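You operate a simulated robot arm through the tools that you are given. There is no shell and no other tool. Be economical: measure what you need, move in short steps, check, and stop when the job is done.

You are at the controls of a simulated robot arm. One attempt, no reset.

TASK
Close the door marked bowls.

The check looks at the end state, three seconds after you hand in, the way a careful person would. Anything else that was tipped, shoved, dropped, spilled or broken makes it a failure.

THE ROBOT
A 7-joint arm with a two-finger parallel gripper, fixed in place. Base frame: the origin is at the foot of the arm, x ahead of it, y to its left, z up. Units: mm, degrees, N and s.
Its first joint turns from -166.0 to 166.0 degrees. Payload 4.4 kg.
The TCP is the grasp point between the finger pads, 23 mm short of the fingertips. In the tool frame z runs along the fingers and y along their closing line. Largest opening 94 mm; finger width 38, thickness 10; the body of the gripper, 54 by 96 mm, starts 39 mm behind the TCP.
Orientation is that of the tool frame in the base frame, as a unit quaternion [x, y, z, w]. With the fingers straight down and closing along the base's y, the tool's x points along the base's -x, its y along +y and its z along -z.

THE INTERFACE
- The arm moves only by the tool arm_command. Its argument "moves" is a list of rows, each a list of 3 entries, a list of its own where there are three numbers: the gripper command, from -1 (shut) to 1 (fully open), values between in proportion, then the shift along the base's x, y, z in mm, then the turn, a rotation vector about the base's x, y, z in degrees. In form: [[jaw, [x, y, z], [ax, ay, az]], ...]. A call has 1 to 8 rows; each row is the pose to reach, as a shift and turn from the pose commanded when the call began. Rows are played at 5 a second. More than 50 mm and 8.6 degrees between two rows, or a gripper value outside its range, and nothing of the call is played. A pose out of reach is approached as far as the arm can. The call stops where the force on the tool passes 40 N (or 10 N more than at its start, if that is more) or the arm is blocked; 0.2 s more then pass. Each finger travels about 72 mm/s and halts on what it meets, pressing with about 26 N; the grip force reading is that of the motor and also rises with nothing between the fingers. The clock runs only during rows and for 0.2 s after the last one: add rows that repeat a pose to give the fingers time. The reply holds the time, the measured pose of the TCP, the force on the tool along the base axes, the opening and the grip force, in the units named above and with some noise.
- Cameras (640 x 400 px; columns grow to the right, rows downward): "scene" is fixed at [219.2, -497.2, 1770.4]; the picture's right is [0.61, -0.79, 0.00], its down [-0.27, -0.21, -0.94] and it looks along [0.75, 0.57, -0.34] (base axes); focal length 330 px, centre (320, 200). "wrist" rides on the gripper at [-39, 0, -44] in the tool frame; the picture's right is [0.00, -1.00, 0.00], its down [0.97, 0.00, -0.24] and it looks along [0.24, 0.00, 0.97] (tool axes); focal length 218 px, centre (320, 200). There is no depth. A picture from a camera that has moved, and an enlarged one, comes with that camera's place and axes in the base frame and with its lens.
- camera(camera): a new picture of that camera. The clock stands still meanwhile.
- inspect(camera, box): a new picture of the part [left, top, right, bottom] of that camera's present view, enlarged. The clock stands still meanwhile.
- sign_off(): hands the job in; it is judged then, once.

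Go step by step. Nothing tells you positions but the pictures and the camera data: compare them with the known pose of the tool, close in by small moves and look again before you grip or let go. The budget is 90 turns and 46 pictures, counting those below and the enlarged ones. Unless the task says otherwise, let go and move clear before handing in, and close with one line.

The tools are called after "Call:" by a JSON object that holds its "api" and its "payload". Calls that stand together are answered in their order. arm_command: Moves the arm, as the interface text tells. Its arguments: {"type":"object","properties":{"moves":{"type":"array","items":{"type":"array"}}},"required":["moves"]} The other tools are called the same way: camera (camera) takes a picture; inspect (camera, box) takes an enlarged picture of a part of a camera's view; sign_off () hands the job in.

At the start:

```text
time_s: 0.0
position: [586.0, 285.3, 1505.9]
ee_rot: [-0.001, 1.0, -0.001, -0.001]
ft_force: [0.1, 1.2, 0.1]
width: 94.0
grip_force: 0.0
```

scene: 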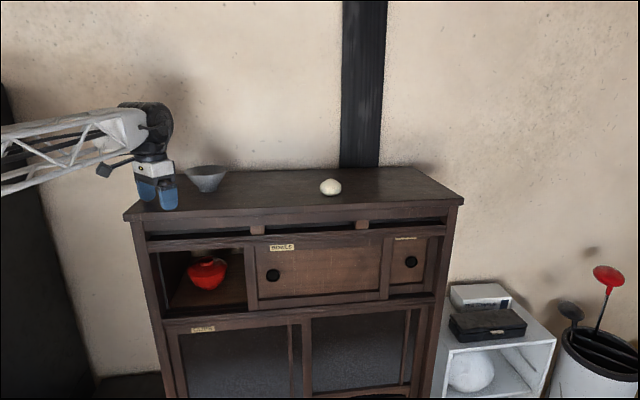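
wrist: 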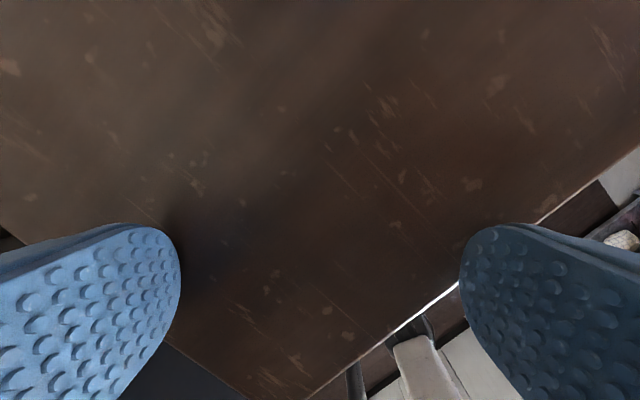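

I see a cabinet with sliding doors; the door labelled "bowls" seems slid to the right, leaving an opening at left with a red bowl inside. I look closer first.

Call:
{"api": "inspect", "payload": {"camera": "scene", "box": [120, 200, 300, 320]}}

Call:
{"api": "inspect", "payload": {"camera": "scene", "box": [290, 200, 470, 320]}}

```text
3.33 times, centred on (210, 260) of scene
camera zoom: at [219.2, -497.2, 1770.4], right [0.61, -0.79, 0.0], down [-0.27, -0.21, -0.94], along [0.75, 0.57, -0.34], focal length 1100 px, centre (687, 0)
```

zoom: 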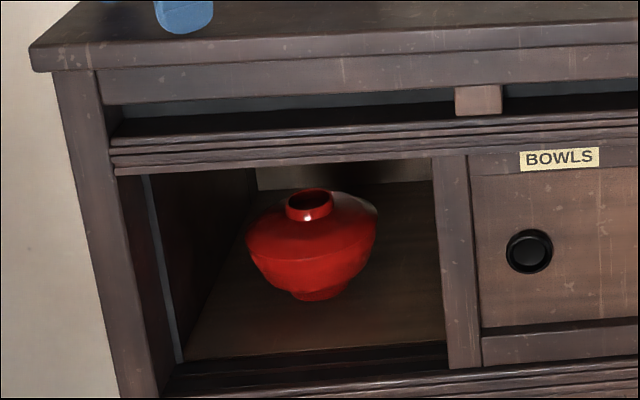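

```text
3.33 times, centred on (380, 260) of scene
camera zoom: at [219.2, -497.2, 1770.4], right [0.61, -0.79, 0.0], down [-0.27, -0.21, -0.94], along [0.75, 0.57, -0.34], focal length 1100 px, centre (120, 0)
```

zoom: 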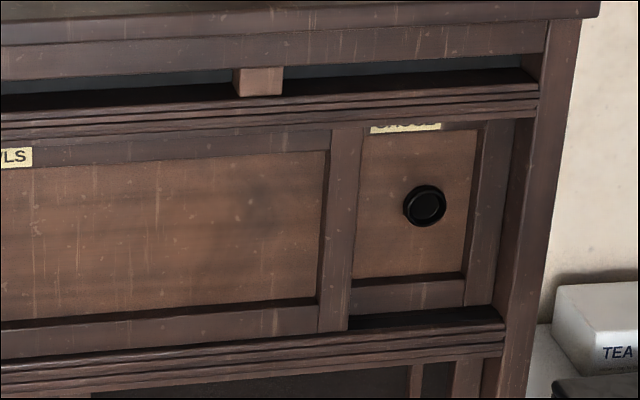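

Front edge of the cabinet top lies at x+y≈800 (face at 45°), top at z≈1474, just below the fingertips. The door's finger pull is near (758, 72, 1272), and the door must slide about 225 mm along (-0.71, +0.71). First I lift and back off, clear of the cabinet.

Call:
{"api": "arm_command", "payload": {"moves": [[0, [0, 0, 30], [0, 0, 0]], [0, [0, -40, 45], [0, 0, 7.5]], [-1, [0, -85, 45], [0, 0, 15]], [-1, [0, -130, 45], [0, 0, 22.5]], [-1, [0, -175, 45], [0, 0, 30]], [-1, [0, -220, 45], [0, 0, 37.5]], [-1, [0, -265, 45], [0, 0, 45]], [-1, [0, -305, 45], [0, 0, 45]]]}}

```text
time_s: 1.8
position: [582.7, -19.7, 1549.0]
ee_rot: [-0.383, 0.924, -0.001, 0.0]
ft_force: [-0.2, -0.5, -0.2]
width: 0.0
grip_force: 26.4
```

Clear of the cabinet. Now I pitch the tool to point at the door, lowering gradually.

Call:
{"api": "arm_command", "payload": {"moves": [[-1, [0, 0, -20], [5.657, -5.657, 0]], [-1, [0, 0, -40], [11.314, -11.314, 0]], [-1, [0, 0, -60], [16.97, -16.97, 0]], [-1, [0, 0, -80], [22.63, -22.63, 0]], [-1, [0, 0, -100], [28.28, -28.28, 0]], [-1, [0, 0, -120], [33.94, -33.94, 0]], [-1, [0, 0, -140], [39.6, -39.6, 0]], [-1, [0, 0, -160], [45.25, -45.25, 0]]]}}

```text
time_s: 3.6
position: [584.2, -20.5, 1390.8]
ee_rot: [-0.324, 0.783, 0.202, 0.491]
ft_force: [-0.7, 0.7, -0.3]
width: 0.0
grip_force: 26.3
```

Call:
{"api": "arm_command", "payload": {"moves": [[-1, [0, 0, -20], [4.6, -4.6, 0]], [-1, [0, 0, -40], [9.2, -9.2, 0]], [-1, [0, 0, -60], [13.8, -13.8, 0]], [-1, [0, 0, -80], [18.38, -18.38, 0]], [-1, [10, -10, -100], [18.38, -18.38, 0]], [-1, [25, -25, -110], [18.38, -18.38, 0]], [-1, [40, -40, -110], [18.38, -18.38, 0]]]}}

Call:
{"api": "camera", "payload": {"camera": "wrist"}}

Call:
{"api": "camera", "payload": {"camera": "scene"}}

```text
time_s: 5.2
position: [626.5, -60.7, 1280.0]
ee_rot: [-0.27, 0.653, 0.27, 0.654]
ft_force: [-0.2, -0.6, -0.6]
width: 0.0
grip_force: 25.9
```

```text
41 pictures are left
camera wrist: at [595.3, -91.3, 1319.8], right [0.71, -0.71, 0.0], down [-0.17, -0.17, -0.97], along [0.69, 0.69, -0.24], focal length 218 px, centre (320, 200)
```

wrist: 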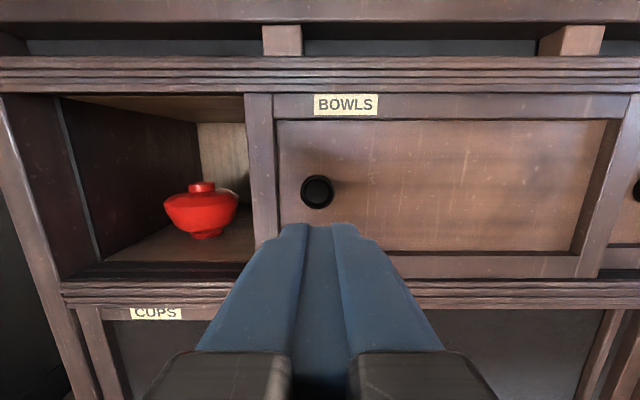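

```text
40 pictures are left
```

scene: 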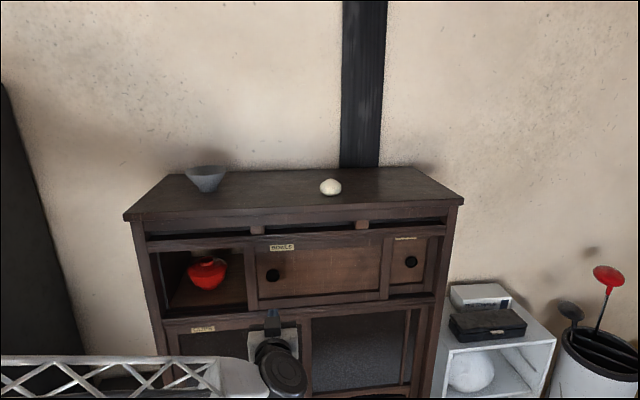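

The view is good. I zoom in on the pull to tell knob from recess, and on the bowl.

Call:
{"api": "inspect", "payload": {"camera": "wrist", "box": [288, 170, 352, 210]}}

Call:
{"api": "inspect", "payload": {"camera": "wrist", "box": [60, 130, 300, 280]}}

Call:
{"api": "inspect", "payload": {"camera": "wrist", "box": [544, 120, 640, 280]}}

```text
10.00 times, centred on (320, 190) of wrist
camera zoom: at [595.3, -91.3, 1319.8], right [0.71, -0.71, 0.0], down [-0.17, -0.17, -0.97], along [0.69, 0.69, -0.24], focal length 2183 px, centre (320, 300)
```

zoom: 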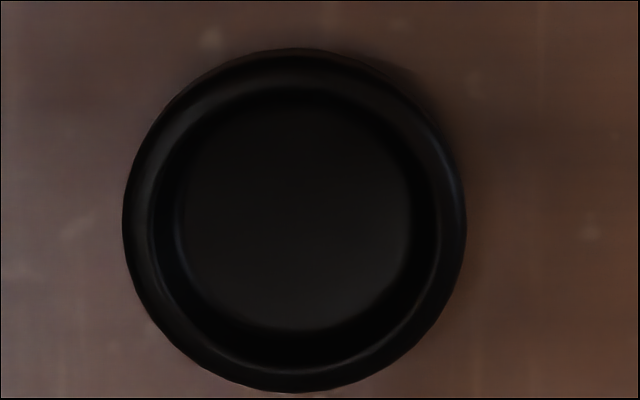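

```text
2.67 times, centred on (180, 205) of wrist
camera zoom: at [595.3, -91.3, 1319.8], right [0.71, -0.71, 0.0], down [-0.17, -0.17, -0.97], along [0.69, 0.69, -0.24], focal length 582 px, centre (693, 187)
```

zoom: 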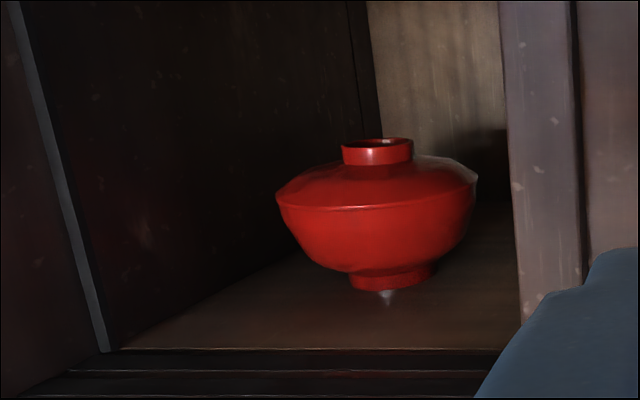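

```text
2.50 times, centred on (592, 200) of wrist
camera zoom: at [595.3, -91.3, 1319.8], right [0.71, -0.71, 0.0], down [-0.17, -0.17, -0.97], along [0.69, 0.69, -0.24], focal length 546 px, centre (-360, 200)
```

zoom: 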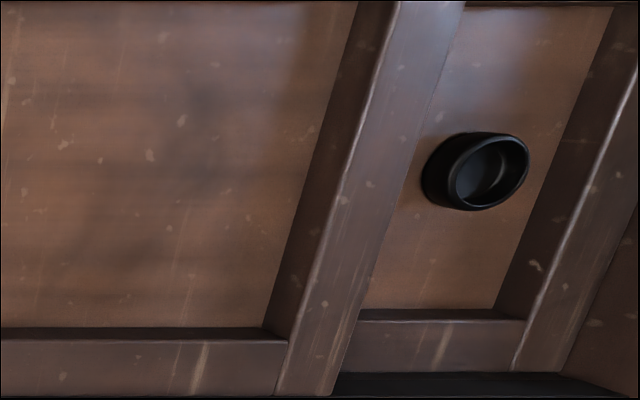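

The pull is a raised cup about 38 mm across at about (760, 76, 1271). I open to about 56 mm, align and approach to straddle it.

Call:
{"api": "arm_command", "payload": {"moves": [[0.2, [-1.5, 1.5, -9], [0, 0, 0]], [0.2, [18.5, 21.5, -9], [0, 0, 0]], [0.2, [38.5, 41.5, -9], [0, 0, 0]], [0.2, [58.5, 61.5, -9], [0, 0, 0]], [0.2, [78.5, 81.5, -9], [0, 0, 0]], [0.2, [93.5, 96.5, -9], [0, 0, 0]]]}}

Call:
{"api": "camera", "payload": {"camera": "wrist"}}

Call:
{"api": "inspect", "payload": {"camera": "scene", "box": [220, 220, 340, 320]}}

```text
time_s: 6.6
position: [718.8, 39.4, 1270.9]
ee_rot: [-0.271, 0.653, 0.271, 0.653]
ft_force: [-0.6, -0.2, -0.3]
width: 56.5
grip_force: 0.2
```

```text
36 pictures are left
camera wrist: at [688.8, 6.4, 1310.5], right [0.71, -0.71, 0.0], down [-0.17, -0.17, -0.97], along [0.69, 0.69, -0.24], focal length 218 px, centre (320, 200)
```

wrist: 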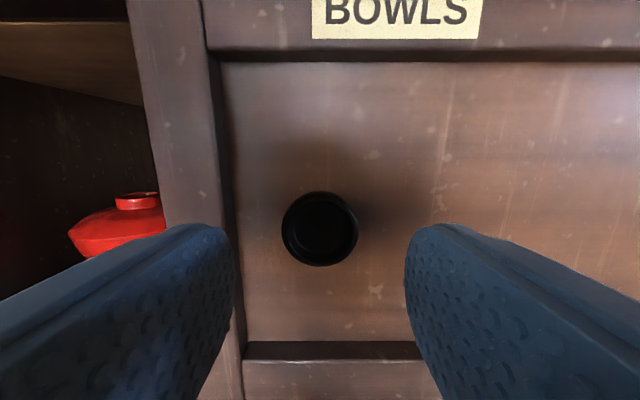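

```text
4.00 times, centred on (280, 270) of scene
camera zoom: at [219.2, -497.2, 1770.4], right [0.61, -0.79, 0.0], down [-0.27, -0.21, -0.94], along [0.75, 0.57, -0.34], focal length 1320 px, centre (480, -80)
```

zoom: 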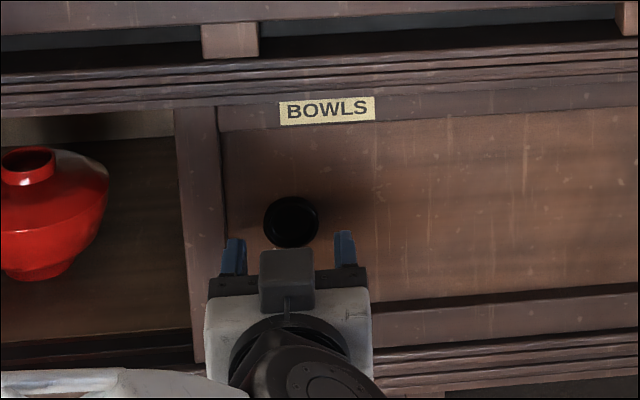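

Well aligned. Narrow to about 50 mm and go in slowly so the fingertips flank the cup.

Call:
{"api": "arm_command", "payload": {"moves": [[0.06, [8, 8, 0], [0, 0, 0]], [0.06, [15, 15, 0], [0, 0, 0]], [0.06, [20, 20, 0], [0, 0, 0]], [0.06, [24, 24, 0], [0, 0, 0]], [0.06, [27, 27, 0], [0, 0, 0]]]}}

Call:
{"api": "camera", "payload": {"camera": "wrist"}}

Call:
{"api": "inspect", "payload": {"camera": "scene", "box": [240, 250, 320, 300]}}

```text
time_s: 7.8
position: [745.9, 63.9, 1272.4]
ee_rot: [-0.271, 0.653, 0.271, 0.653]
ft_force: [-0.8, -0.5, 0.7]
width: 49.6
grip_force: 0.0
```

```text
34 pictures are left
camera wrist: at [715.8, 31.8, 1310.6], right [0.71, -0.71, 0.0], down [-0.17, -0.17, -0.97], along [0.69, 0.69, -0.24], focal length 218 px, centre (320, 200)
```

wrist: 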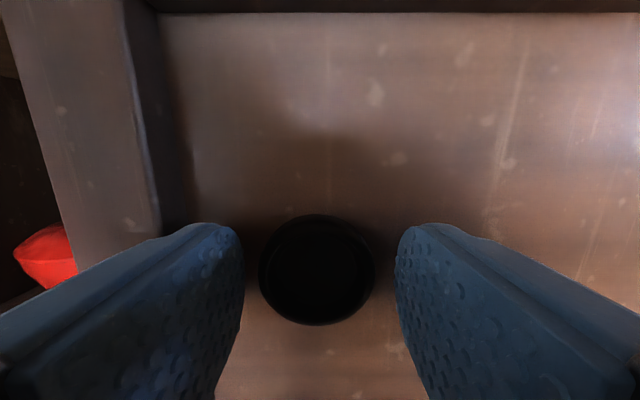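

```text
8.00 times, centred on (280, 275) of scene
camera zoom: at [219.2, -497.2, 1770.4], right [0.61, -0.79, 0.0], down [-0.27, -0.21, -0.94], along [0.75, 0.57, -0.34], focal length 2640 px, centre (640, -400)
```

zoom: 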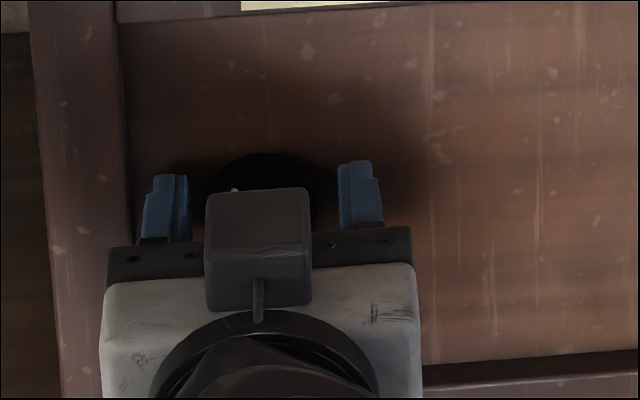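

Tips are just at the rim. A few more millimetres in.

Call:
{"api": "arm_command", "payload": {"moves": [[0.06, [2, 2, 0], [0, 0, 0]], [0.06, [4, 4, 0], [0, 0, 0]], [0.06, [5.5, 5.5, 0], [0, 0, 0]]]}}

Call:
{"api": "camera", "payload": {"camera": "wrist"}}

```text
time_s: 8.4
position: [748.9, 65.2, 1271.8]
ee_rot: [-0.27, 0.653, 0.271, 0.653]
ft_force: [-18.3, -15.0, -0.3]
width: 50.7
grip_force: 1.3
stopped in row 3: the force on the tool passed its limit (the readings are from after the stop); the commanded pose is now the measured one
```

```text
32 pictures are left
camera wrist: at [719.1, 33.7, 1311.1], right [0.71, -0.71, 0.0], down [-0.17, -0.17, -0.97], along [0.69, 0.69, -0.24], focal length 218 px, centre (320, 200)
```

wrist: 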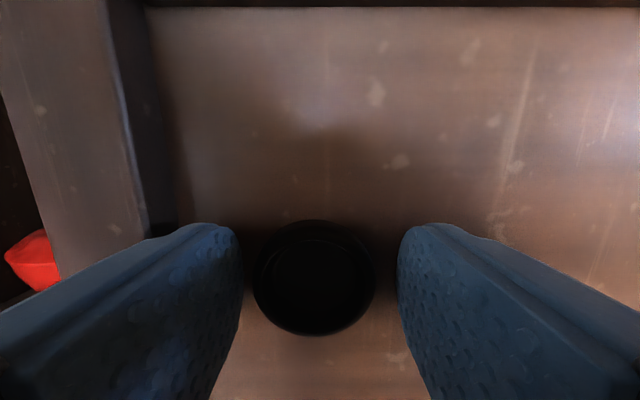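

Fingertips touch the door panel, so they flank the cup. I back off 1.5 mm and begin dragging left, gripping lightly.

Call:
{"api": "arm_command", "payload": {"moves": [[0.06, [-1, -1, 0], [0, 0, 0]], [-0.25, [-1, -1, 0], [0, 0, 0]], [-0.25, [-1, -1, 0], [0, 0, 0]]]}}

Call:
{"api": "camera", "payload": {"camera": "wrist"}}

```text
time_s: 9.2
position: [748.9, 65.3, 1270.6]
ee_rot: [-0.27, 0.653, 0.271, 0.653]
ft_force: [6.0, 6.9, -1.2]
width: 36.7
grip_force: 45.0
```

```text
31 pictures are left
camera wrist: at [718.5, 33.7, 1310.8], right [0.71, -0.71, 0.0], down [-0.17, -0.17, -0.97], along [0.69, 0.69, -0.24], focal length 218 px, centre (320, 200)
```

wrist: 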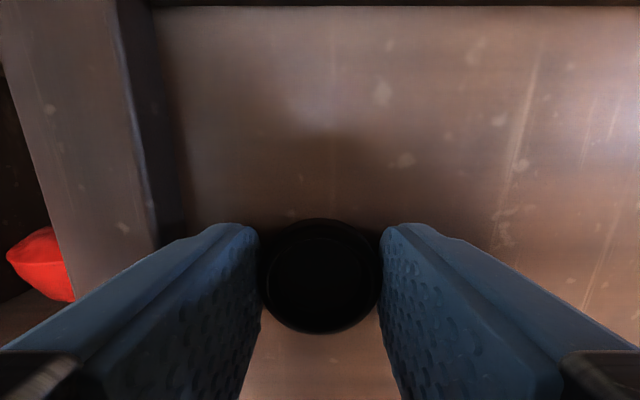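

The cup is held (36.7 mm). Now I drag left along the face in small steps.

Call:
{"api": "arm_command", "payload": {"moves": [[-0.25, [-2, 2, 0], [0, 0, 0]], [-0.25, [-5, 5, 0], [0, 0, 0]], [-0.25, [-9, 9, 0], [0, 0, 0]], [-0.25, [-13, 13, 0], [0, 0, 0]], [-0.25, [-17, 17, 0], [0, 0, 0]], [-0.25, [-21, 21, 0], [0, 0, 0]]]}}

Call:
{"api": "camera", "payload": {"camera": "wrist"}}

```text
time_s: 10.7
position: [727.6, 84.2, 1272.5]
ee_rot: [-0.27, 0.654, 0.27, 0.654]
ft_force: [10.3, 6.6, 1.2]
width: 37.0
grip_force: 45.6
```

```text
30 pictures are left
camera wrist: at [697.5, 54.7, 1310.8], right [0.71, -0.71, 0.0], down [-0.17, -0.17, -0.97], along [0.69, 0.69, -0.24], focal length 218 px, centre (320, 200)
```

wrist: 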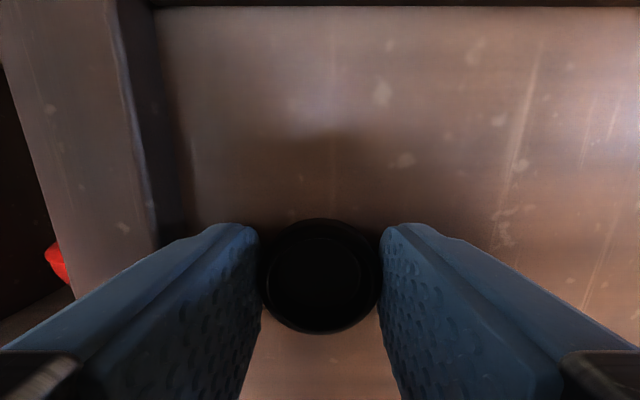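

The door follows. Continuing.

Call:
{"api": "arm_command", "payload": {"moves": [[-0.25, [-5, 6, 0], [0, 0, 0]], [-0.25, [-12, 13, 0], [0, 0, 0]], [-0.25, [-19, 20, 0], [0, 0, 0]], [-0.25, [-26, 27, 0], [0, 0, 0]], [-0.25, [-33, 34, 0], [0, 0, 0]], [-0.25, [-40, 41, 0], [0, 0, 0]], [-0.25, [-47, 48, 0], [0, 0, 0]], [-0.25, [-54, 55, 0], [0, 0, 0]]]}}

Call:
{"api": "inspect", "payload": {"camera": "scene", "box": [120, 200, 460, 360]}}

```text
time_s: 12.4
position: [673.0, 141.5, 1271.3]
ee_rot: [-0.27, 0.653, 0.27, 0.653]
ft_force: [-20.9, -23.8, -5.6]
width: 36.6
grip_force: 45.2
```

```text
1.88 times, centred on (290, 280) of scene
camera zoom: at [219.2, -497.2, 1770.4], right [0.61, -0.79, 0.0], down [-0.27, -0.21, -0.94], along [0.75, 0.57, -0.34], focal length 621 px, centre (376, 49)
```

zoom: 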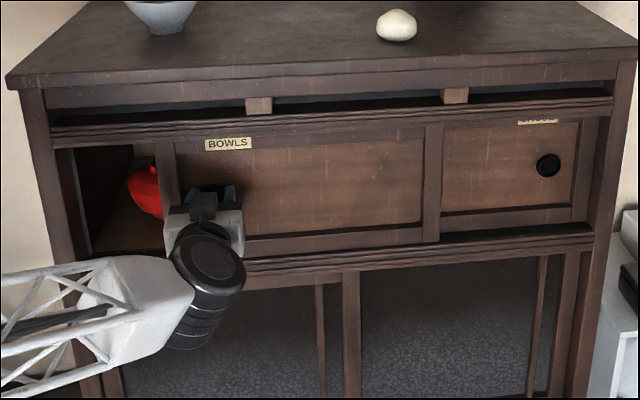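

The door is about half shut; I'm pressing into the face slightly, so I back off 1 mm and continue.

Call:
{"api": "arm_command", "payload": {"moves": [[-0.25, [-1, -1, 0], [0, 0, 0]], [-0.25, [-8, 6, 0], [0, 0, 0]], [-0.25, [-15, 13, 0], [0, 0, 0]], [-0.25, [-22, 20, 0], [0, 0, 0]], [-0.25, [-29, 27, 0], [0, 0, 0]], [-0.25, [-36, 34, 0], [0, 0, 0]], [-0.25, [-43, 41, 0], [0, 0, 0]], [-0.25, [-48, 46, 0], [0, 0, 0]]]}}

Call:
{"api": "inspect", "payload": {"camera": "scene", "box": [120, 200, 460, 360]}}

Call:
{"api": "camera", "payload": {"camera": "wrist"}}

```text
time_s: 14.2
position: [625.6, 186.4, 1272.8]
ee_rot: [-0.271, 0.653, 0.271, 0.653]
ft_force: [2.4, -1.8, 9.6]
width: 36.8
grip_force: 45.3
```

```text
1.88 times, centred on (290, 280) of scene
camera zoom: at [219.2, -497.2, 1770.4], right [0.61, -0.79, 0.0], down [-0.27, -0.21, -0.94], along [0.75, 0.57, -0.34], focal length 621 px, centre (376, 49)
```

zoom: 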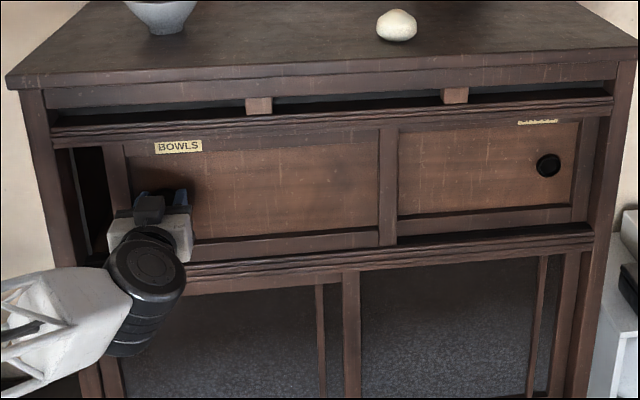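

```text
27 pictures are left
camera wrist: at [594.2, 154.7, 1312.3], right [0.71, -0.71, 0.0], down [-0.17, -0.17, -0.97], along [0.69, 0.69, -0.24], focal length 218 px, centre (320, 200)
```

wrist: 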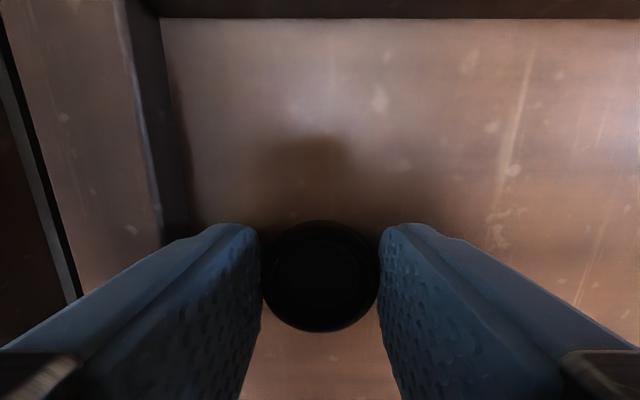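

Only a narrow gap is left. I continue in smaller steps until the door meets the jamb.

Call:
{"api": "arm_command", "payload": {"moves": [[-0.25, [-4, 4, -0.5], [0, 0, 0]], [-0.25, [-8, 8, -0.5], [0, 0, 0]], [-0.25, [-12, 12, -0.5], [0, 0, 0]], [-0.25, [-16, 16, -0.5], [0, 0, 0]], [-0.25, [-20, 20, -0.5], [0, 0, 0]], [-0.25, [-24, 24, -0.5], [0, 0, 0]]]}}

Call:
{"api": "inspect", "payload": {"camera": "scene", "box": [120, 200, 280, 320]}}

Call:
{"api": "camera", "payload": {"camera": "wrist"}}

```text
time_s: 15.8
position: [602.0, 209.6, 1272.8]
ee_rot: [-0.269, 0.653, 0.27, 0.655]
ft_force: [-14.3, -12.0, -0.3]
width: 36.9
grip_force: 45.1
stopped in row 6: the force on the tool passed its limit (the readings are from after the stop); the commanded pose is now the measured one
```

```text
3.33 times, centred on (200, 260) of scene
camera zoom: at [219.2, -497.2, 1770.4], right [0.61, -0.79, 0.0], down [-0.27, -0.21, -0.94], along [0.75, 0.57, -0.34], focal length 1100 px, centre (720, 0)
```

zoom: 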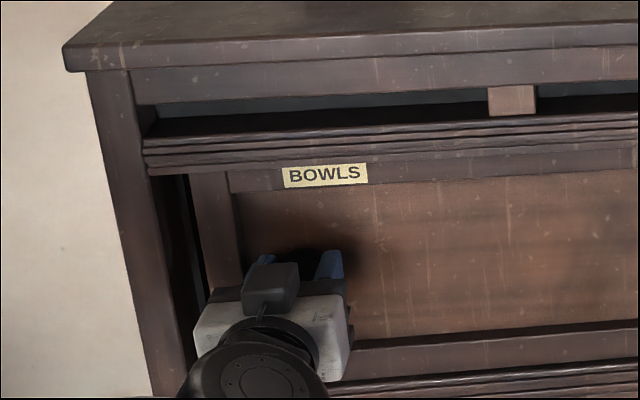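

```text
25 pictures are left
camera wrist: at [571.3, 178.4, 1311.7], right [0.71, -0.71, 0.0], down [-0.17, -0.17, -0.97], along [0.69, 0.69, -0.24], focal length 218 px, centre (320, 200)
```

wrist: 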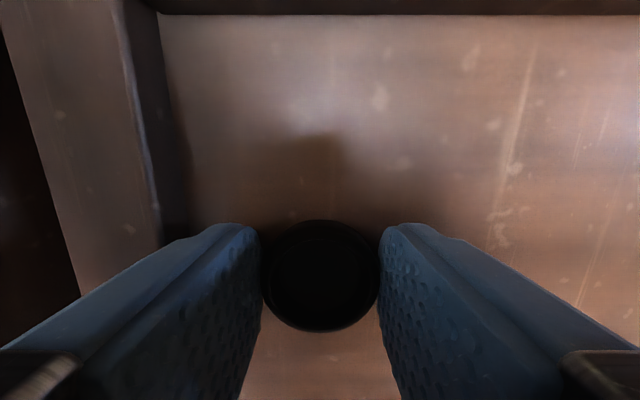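

It stopped on force; I check whether a gap remains at the left jamb.

Call:
{"api": "inspect", "payload": {"camera": "scene", "box": [145, 235, 209, 315]}}

Call:
{"api": "arm_command", "payload": {"moves": [[-0.25, [-1, 0, 0], [0, 0, 0]], [-0.25, [-3.5, 2.5, 0], [0, 0, 0]], [-0.25, [-6.5, 5.5, 0], [0, 0, 0]], [-0.25, [-9.5, 8.5, 0], [0, 0, 0]]]}}

Call:
{"api": "inspect", "payload": {"camera": "scene", "box": [145, 235, 209, 315]}}

```text
5.00 times, centred on (177, 275) of scene
camera zoom: at [219.2, -497.2, 1770.4], right [0.61, -0.79, 0.0], down [-0.27, -0.21, -0.94], along [0.75, 0.57, -0.34], focal length 1650 px, centre (1035, -175)
```

zoom: 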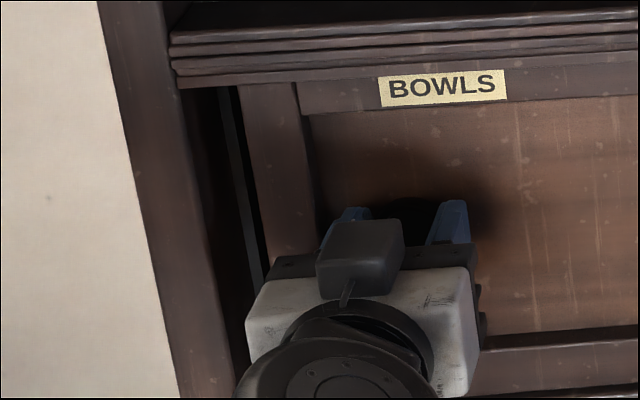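

```text
time_s: 16.8
position: [593.1, 218.8, 1272.5]
ee_rot: [-0.27, 0.653, 0.27, 0.654]
ft_force: [18.4, 15.2, 17.2]
width: 37.1
grip_force: 45.2
```

```text
5.00 times, centred on (177, 275) of scene
camera zoom: at [219.2, -497.2, 1770.4], right [0.61, -0.79, 0.0], down [-0.27, -0.21, -0.94], along [0.75, 0.57, -0.34], focal length 1650 px, centre (1035, -175)
```

zoom: 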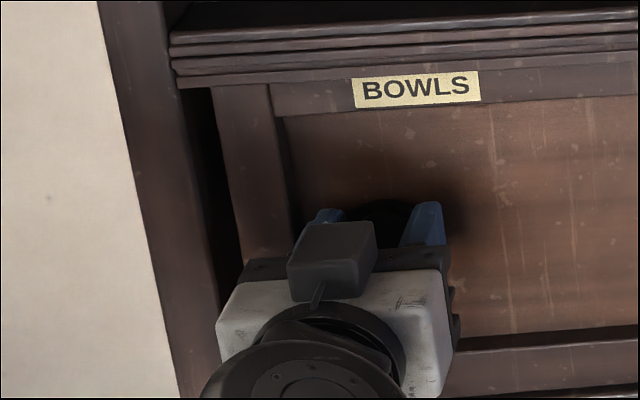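

It moves on; a gap of about 10 mm remains. Continue, relieving the side forces.

Call:
{"api": "arm_command", "payload": {"moves": [[-0.25, [0.5, 1, 0.5], [0, 0, 0]], [-0.25, [-1.5, 3, 0.5], [0, 0, 0]], [-0.25, [-4, 5.5, 0.5], [0, 0, 0]], [-0.25, [-7, 8.5, 0.5], [0, 0, 0]], [-0.25, [-9.5, 11, 0.5], [0, 0, 0]], [-0.25, [-12, 13, 0.5], [0, 0, 0]]]}}

Call:
{"api": "inspect", "payload": {"camera": "scene", "box": [145, 235, 209, 315]}}

Call:
{"api": "camera", "payload": {"camera": "wrist"}}

```text
time_s: 18.0
position: [585.3, 226.8, 1273.2]
ee_rot: [-0.268, 0.654, 0.268, 0.654]
ft_force: [-1.2, -20.7, -1.8]
width: 36.9
grip_force: 45.4
stopped in row 5: the force on the tool passed its limit (the readings are from after the stop); the commanded pose is now the measured one
```

```text
5.00 times, centred on (177, 275) of scene
camera zoom: at [219.2, -497.2, 1770.4], right [0.61, -0.79, 0.0], down [-0.27, -0.21, -0.94], along [0.75, 0.57, -0.34], focal length 1650 px, centre (1035, -175)
```

zoom: 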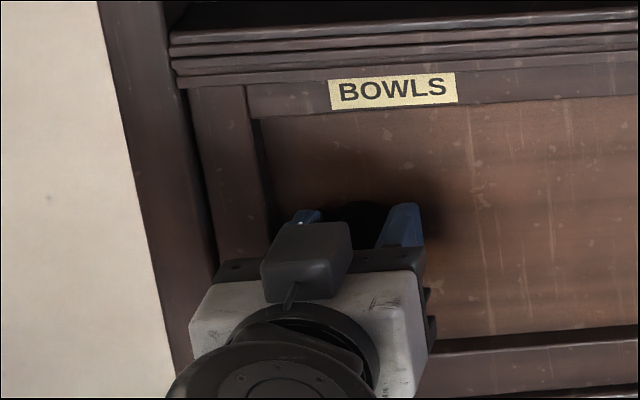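

```text
21 pictures are left
camera wrist: at [554.2, 196.1, 1311.8], right [0.7, -0.71, 0.0], down [-0.17, -0.17, -0.97], along [0.69, 0.68, -0.24], focal length 218 px, centre (320, 200)
```

wrist: 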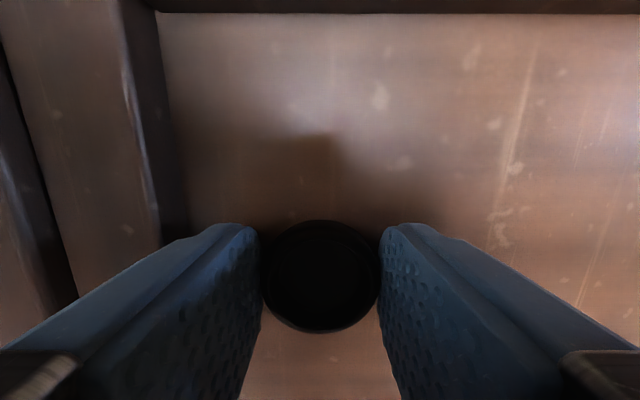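

It looks shut, with resistance along the slide direction. One more small push to confirm the stop.

Call:
{"api": "arm_command", "payload": {"moves": [[-0.25, [-1, 0, 0], [0, 0, 0]], [-0.25, [-3, 2, 0], [0, 0, 0]], [-0.25, [-5, 4, 0], [0, 0, 0]]]}}

Call:
{"api": "inspect", "payload": {"camera": "wrist", "box": [0, 0, 200, 320]}}

```text
time_s: 18.4
position: [585.4, 227.2, 1272.4]
ee_rot: [-0.269, 0.654, 0.269, 0.654]
ft_force: [19.3, -7.7, 2.0]
width: 37.1
grip_force: 44.7
stopped in row 2: the force on the tool passed its limit (the readings are from after the stop); the commanded pose is now the measured one
```

```text
1.25 times, centred on (100, 160) of wrist
camera zoom: at [554.1, 196.3, 1311.8], right [0.7, -0.71, 0.0], down [-0.17, -0.17, -0.97], along [0.69, 0.68, -0.24], focal length 273 px, centre (595, 250)
```

zoom: 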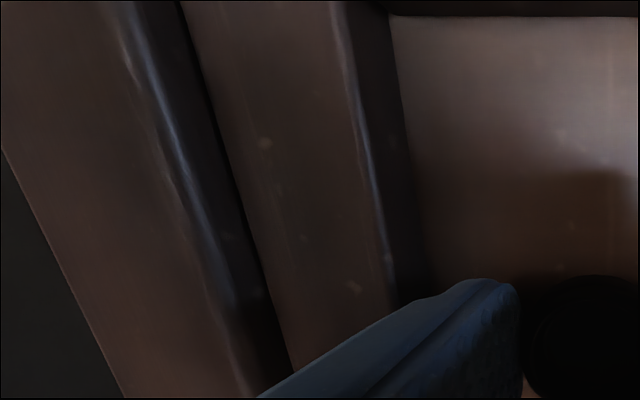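

The door is firmly against the jamb. I release and back straight out.

Call:
{"api": "arm_command", "payload": {"moves": [[0.06, [0, 0, 0], [0, 0, 0]], [0.06, [0, 0, 0], [0, 0, 0]], [0.06, [-4, -4, 0], [0, 0, 0]], [0.06, [-10, -10, 0], [0, 0, 0]], [0.06, [-25, -25, 0], [0, 0, 0]], [0.06, [-45, -45, 0], [0, 0, 0]], [0.06, [-65, -65, 0], [0, 0, 0]], [0.06, [-85, -85, 0], [0, 0, 0]]]}}

Call:
{"api": "camera", "payload": {"camera": "wrist"}}

Call:
{"api": "inspect", "payload": {"camera": "scene", "box": [120, 200, 460, 360]}}

```text
time_s: 20.2
position: [499.2, 143.5, 1272.9]
ee_rot: [-0.268, 0.654, 0.269, 0.654]
ft_force: [0.2, 0.4, -0.2]
width: 49.8
grip_force: 0.1
```

```text
19 pictures are left
camera wrist: at [468.6, 112.6, 1312.9], right [0.7, -0.71, 0.0], down [-0.17, -0.17, -0.97], along [0.69, 0.68, -0.24], focal length 218 px, centre (320, 200)
```

wrist: 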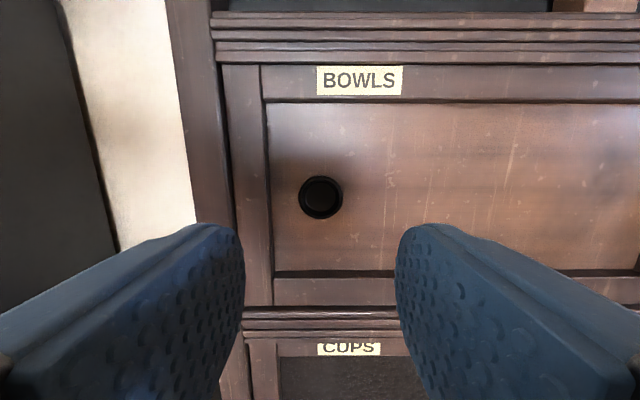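

```text
1.88 times, centred on (290, 280) of scene
camera zoom: at [219.2, -497.2, 1770.4], right [0.61, -0.79, 0.0], down [-0.27, -0.21, -0.94], along [0.75, 0.57, -0.34], focal length 621 px, centre (376, 49)
```

zoom: 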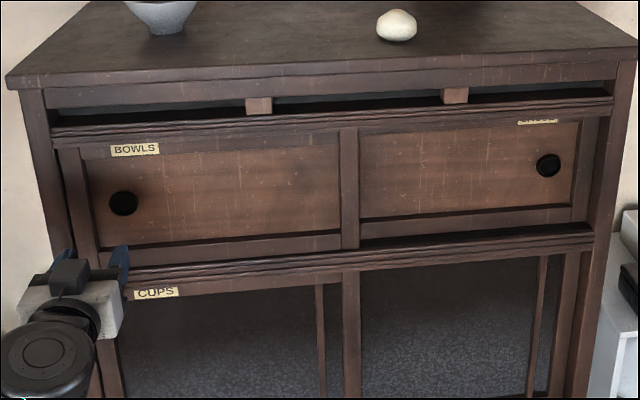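

The bowls door is fully shut against the left jamb, the other door is unmoved, the bowl and egg on top are untouched, and the arm is clear. I hand in.

Call:
{"api": "sign_off", "payload": {}}

```text
The job is handed in.
```

The door marked "bowls" is closed against the left jamb, the gripper has let go and moved clear, and nothing else in view was moved.
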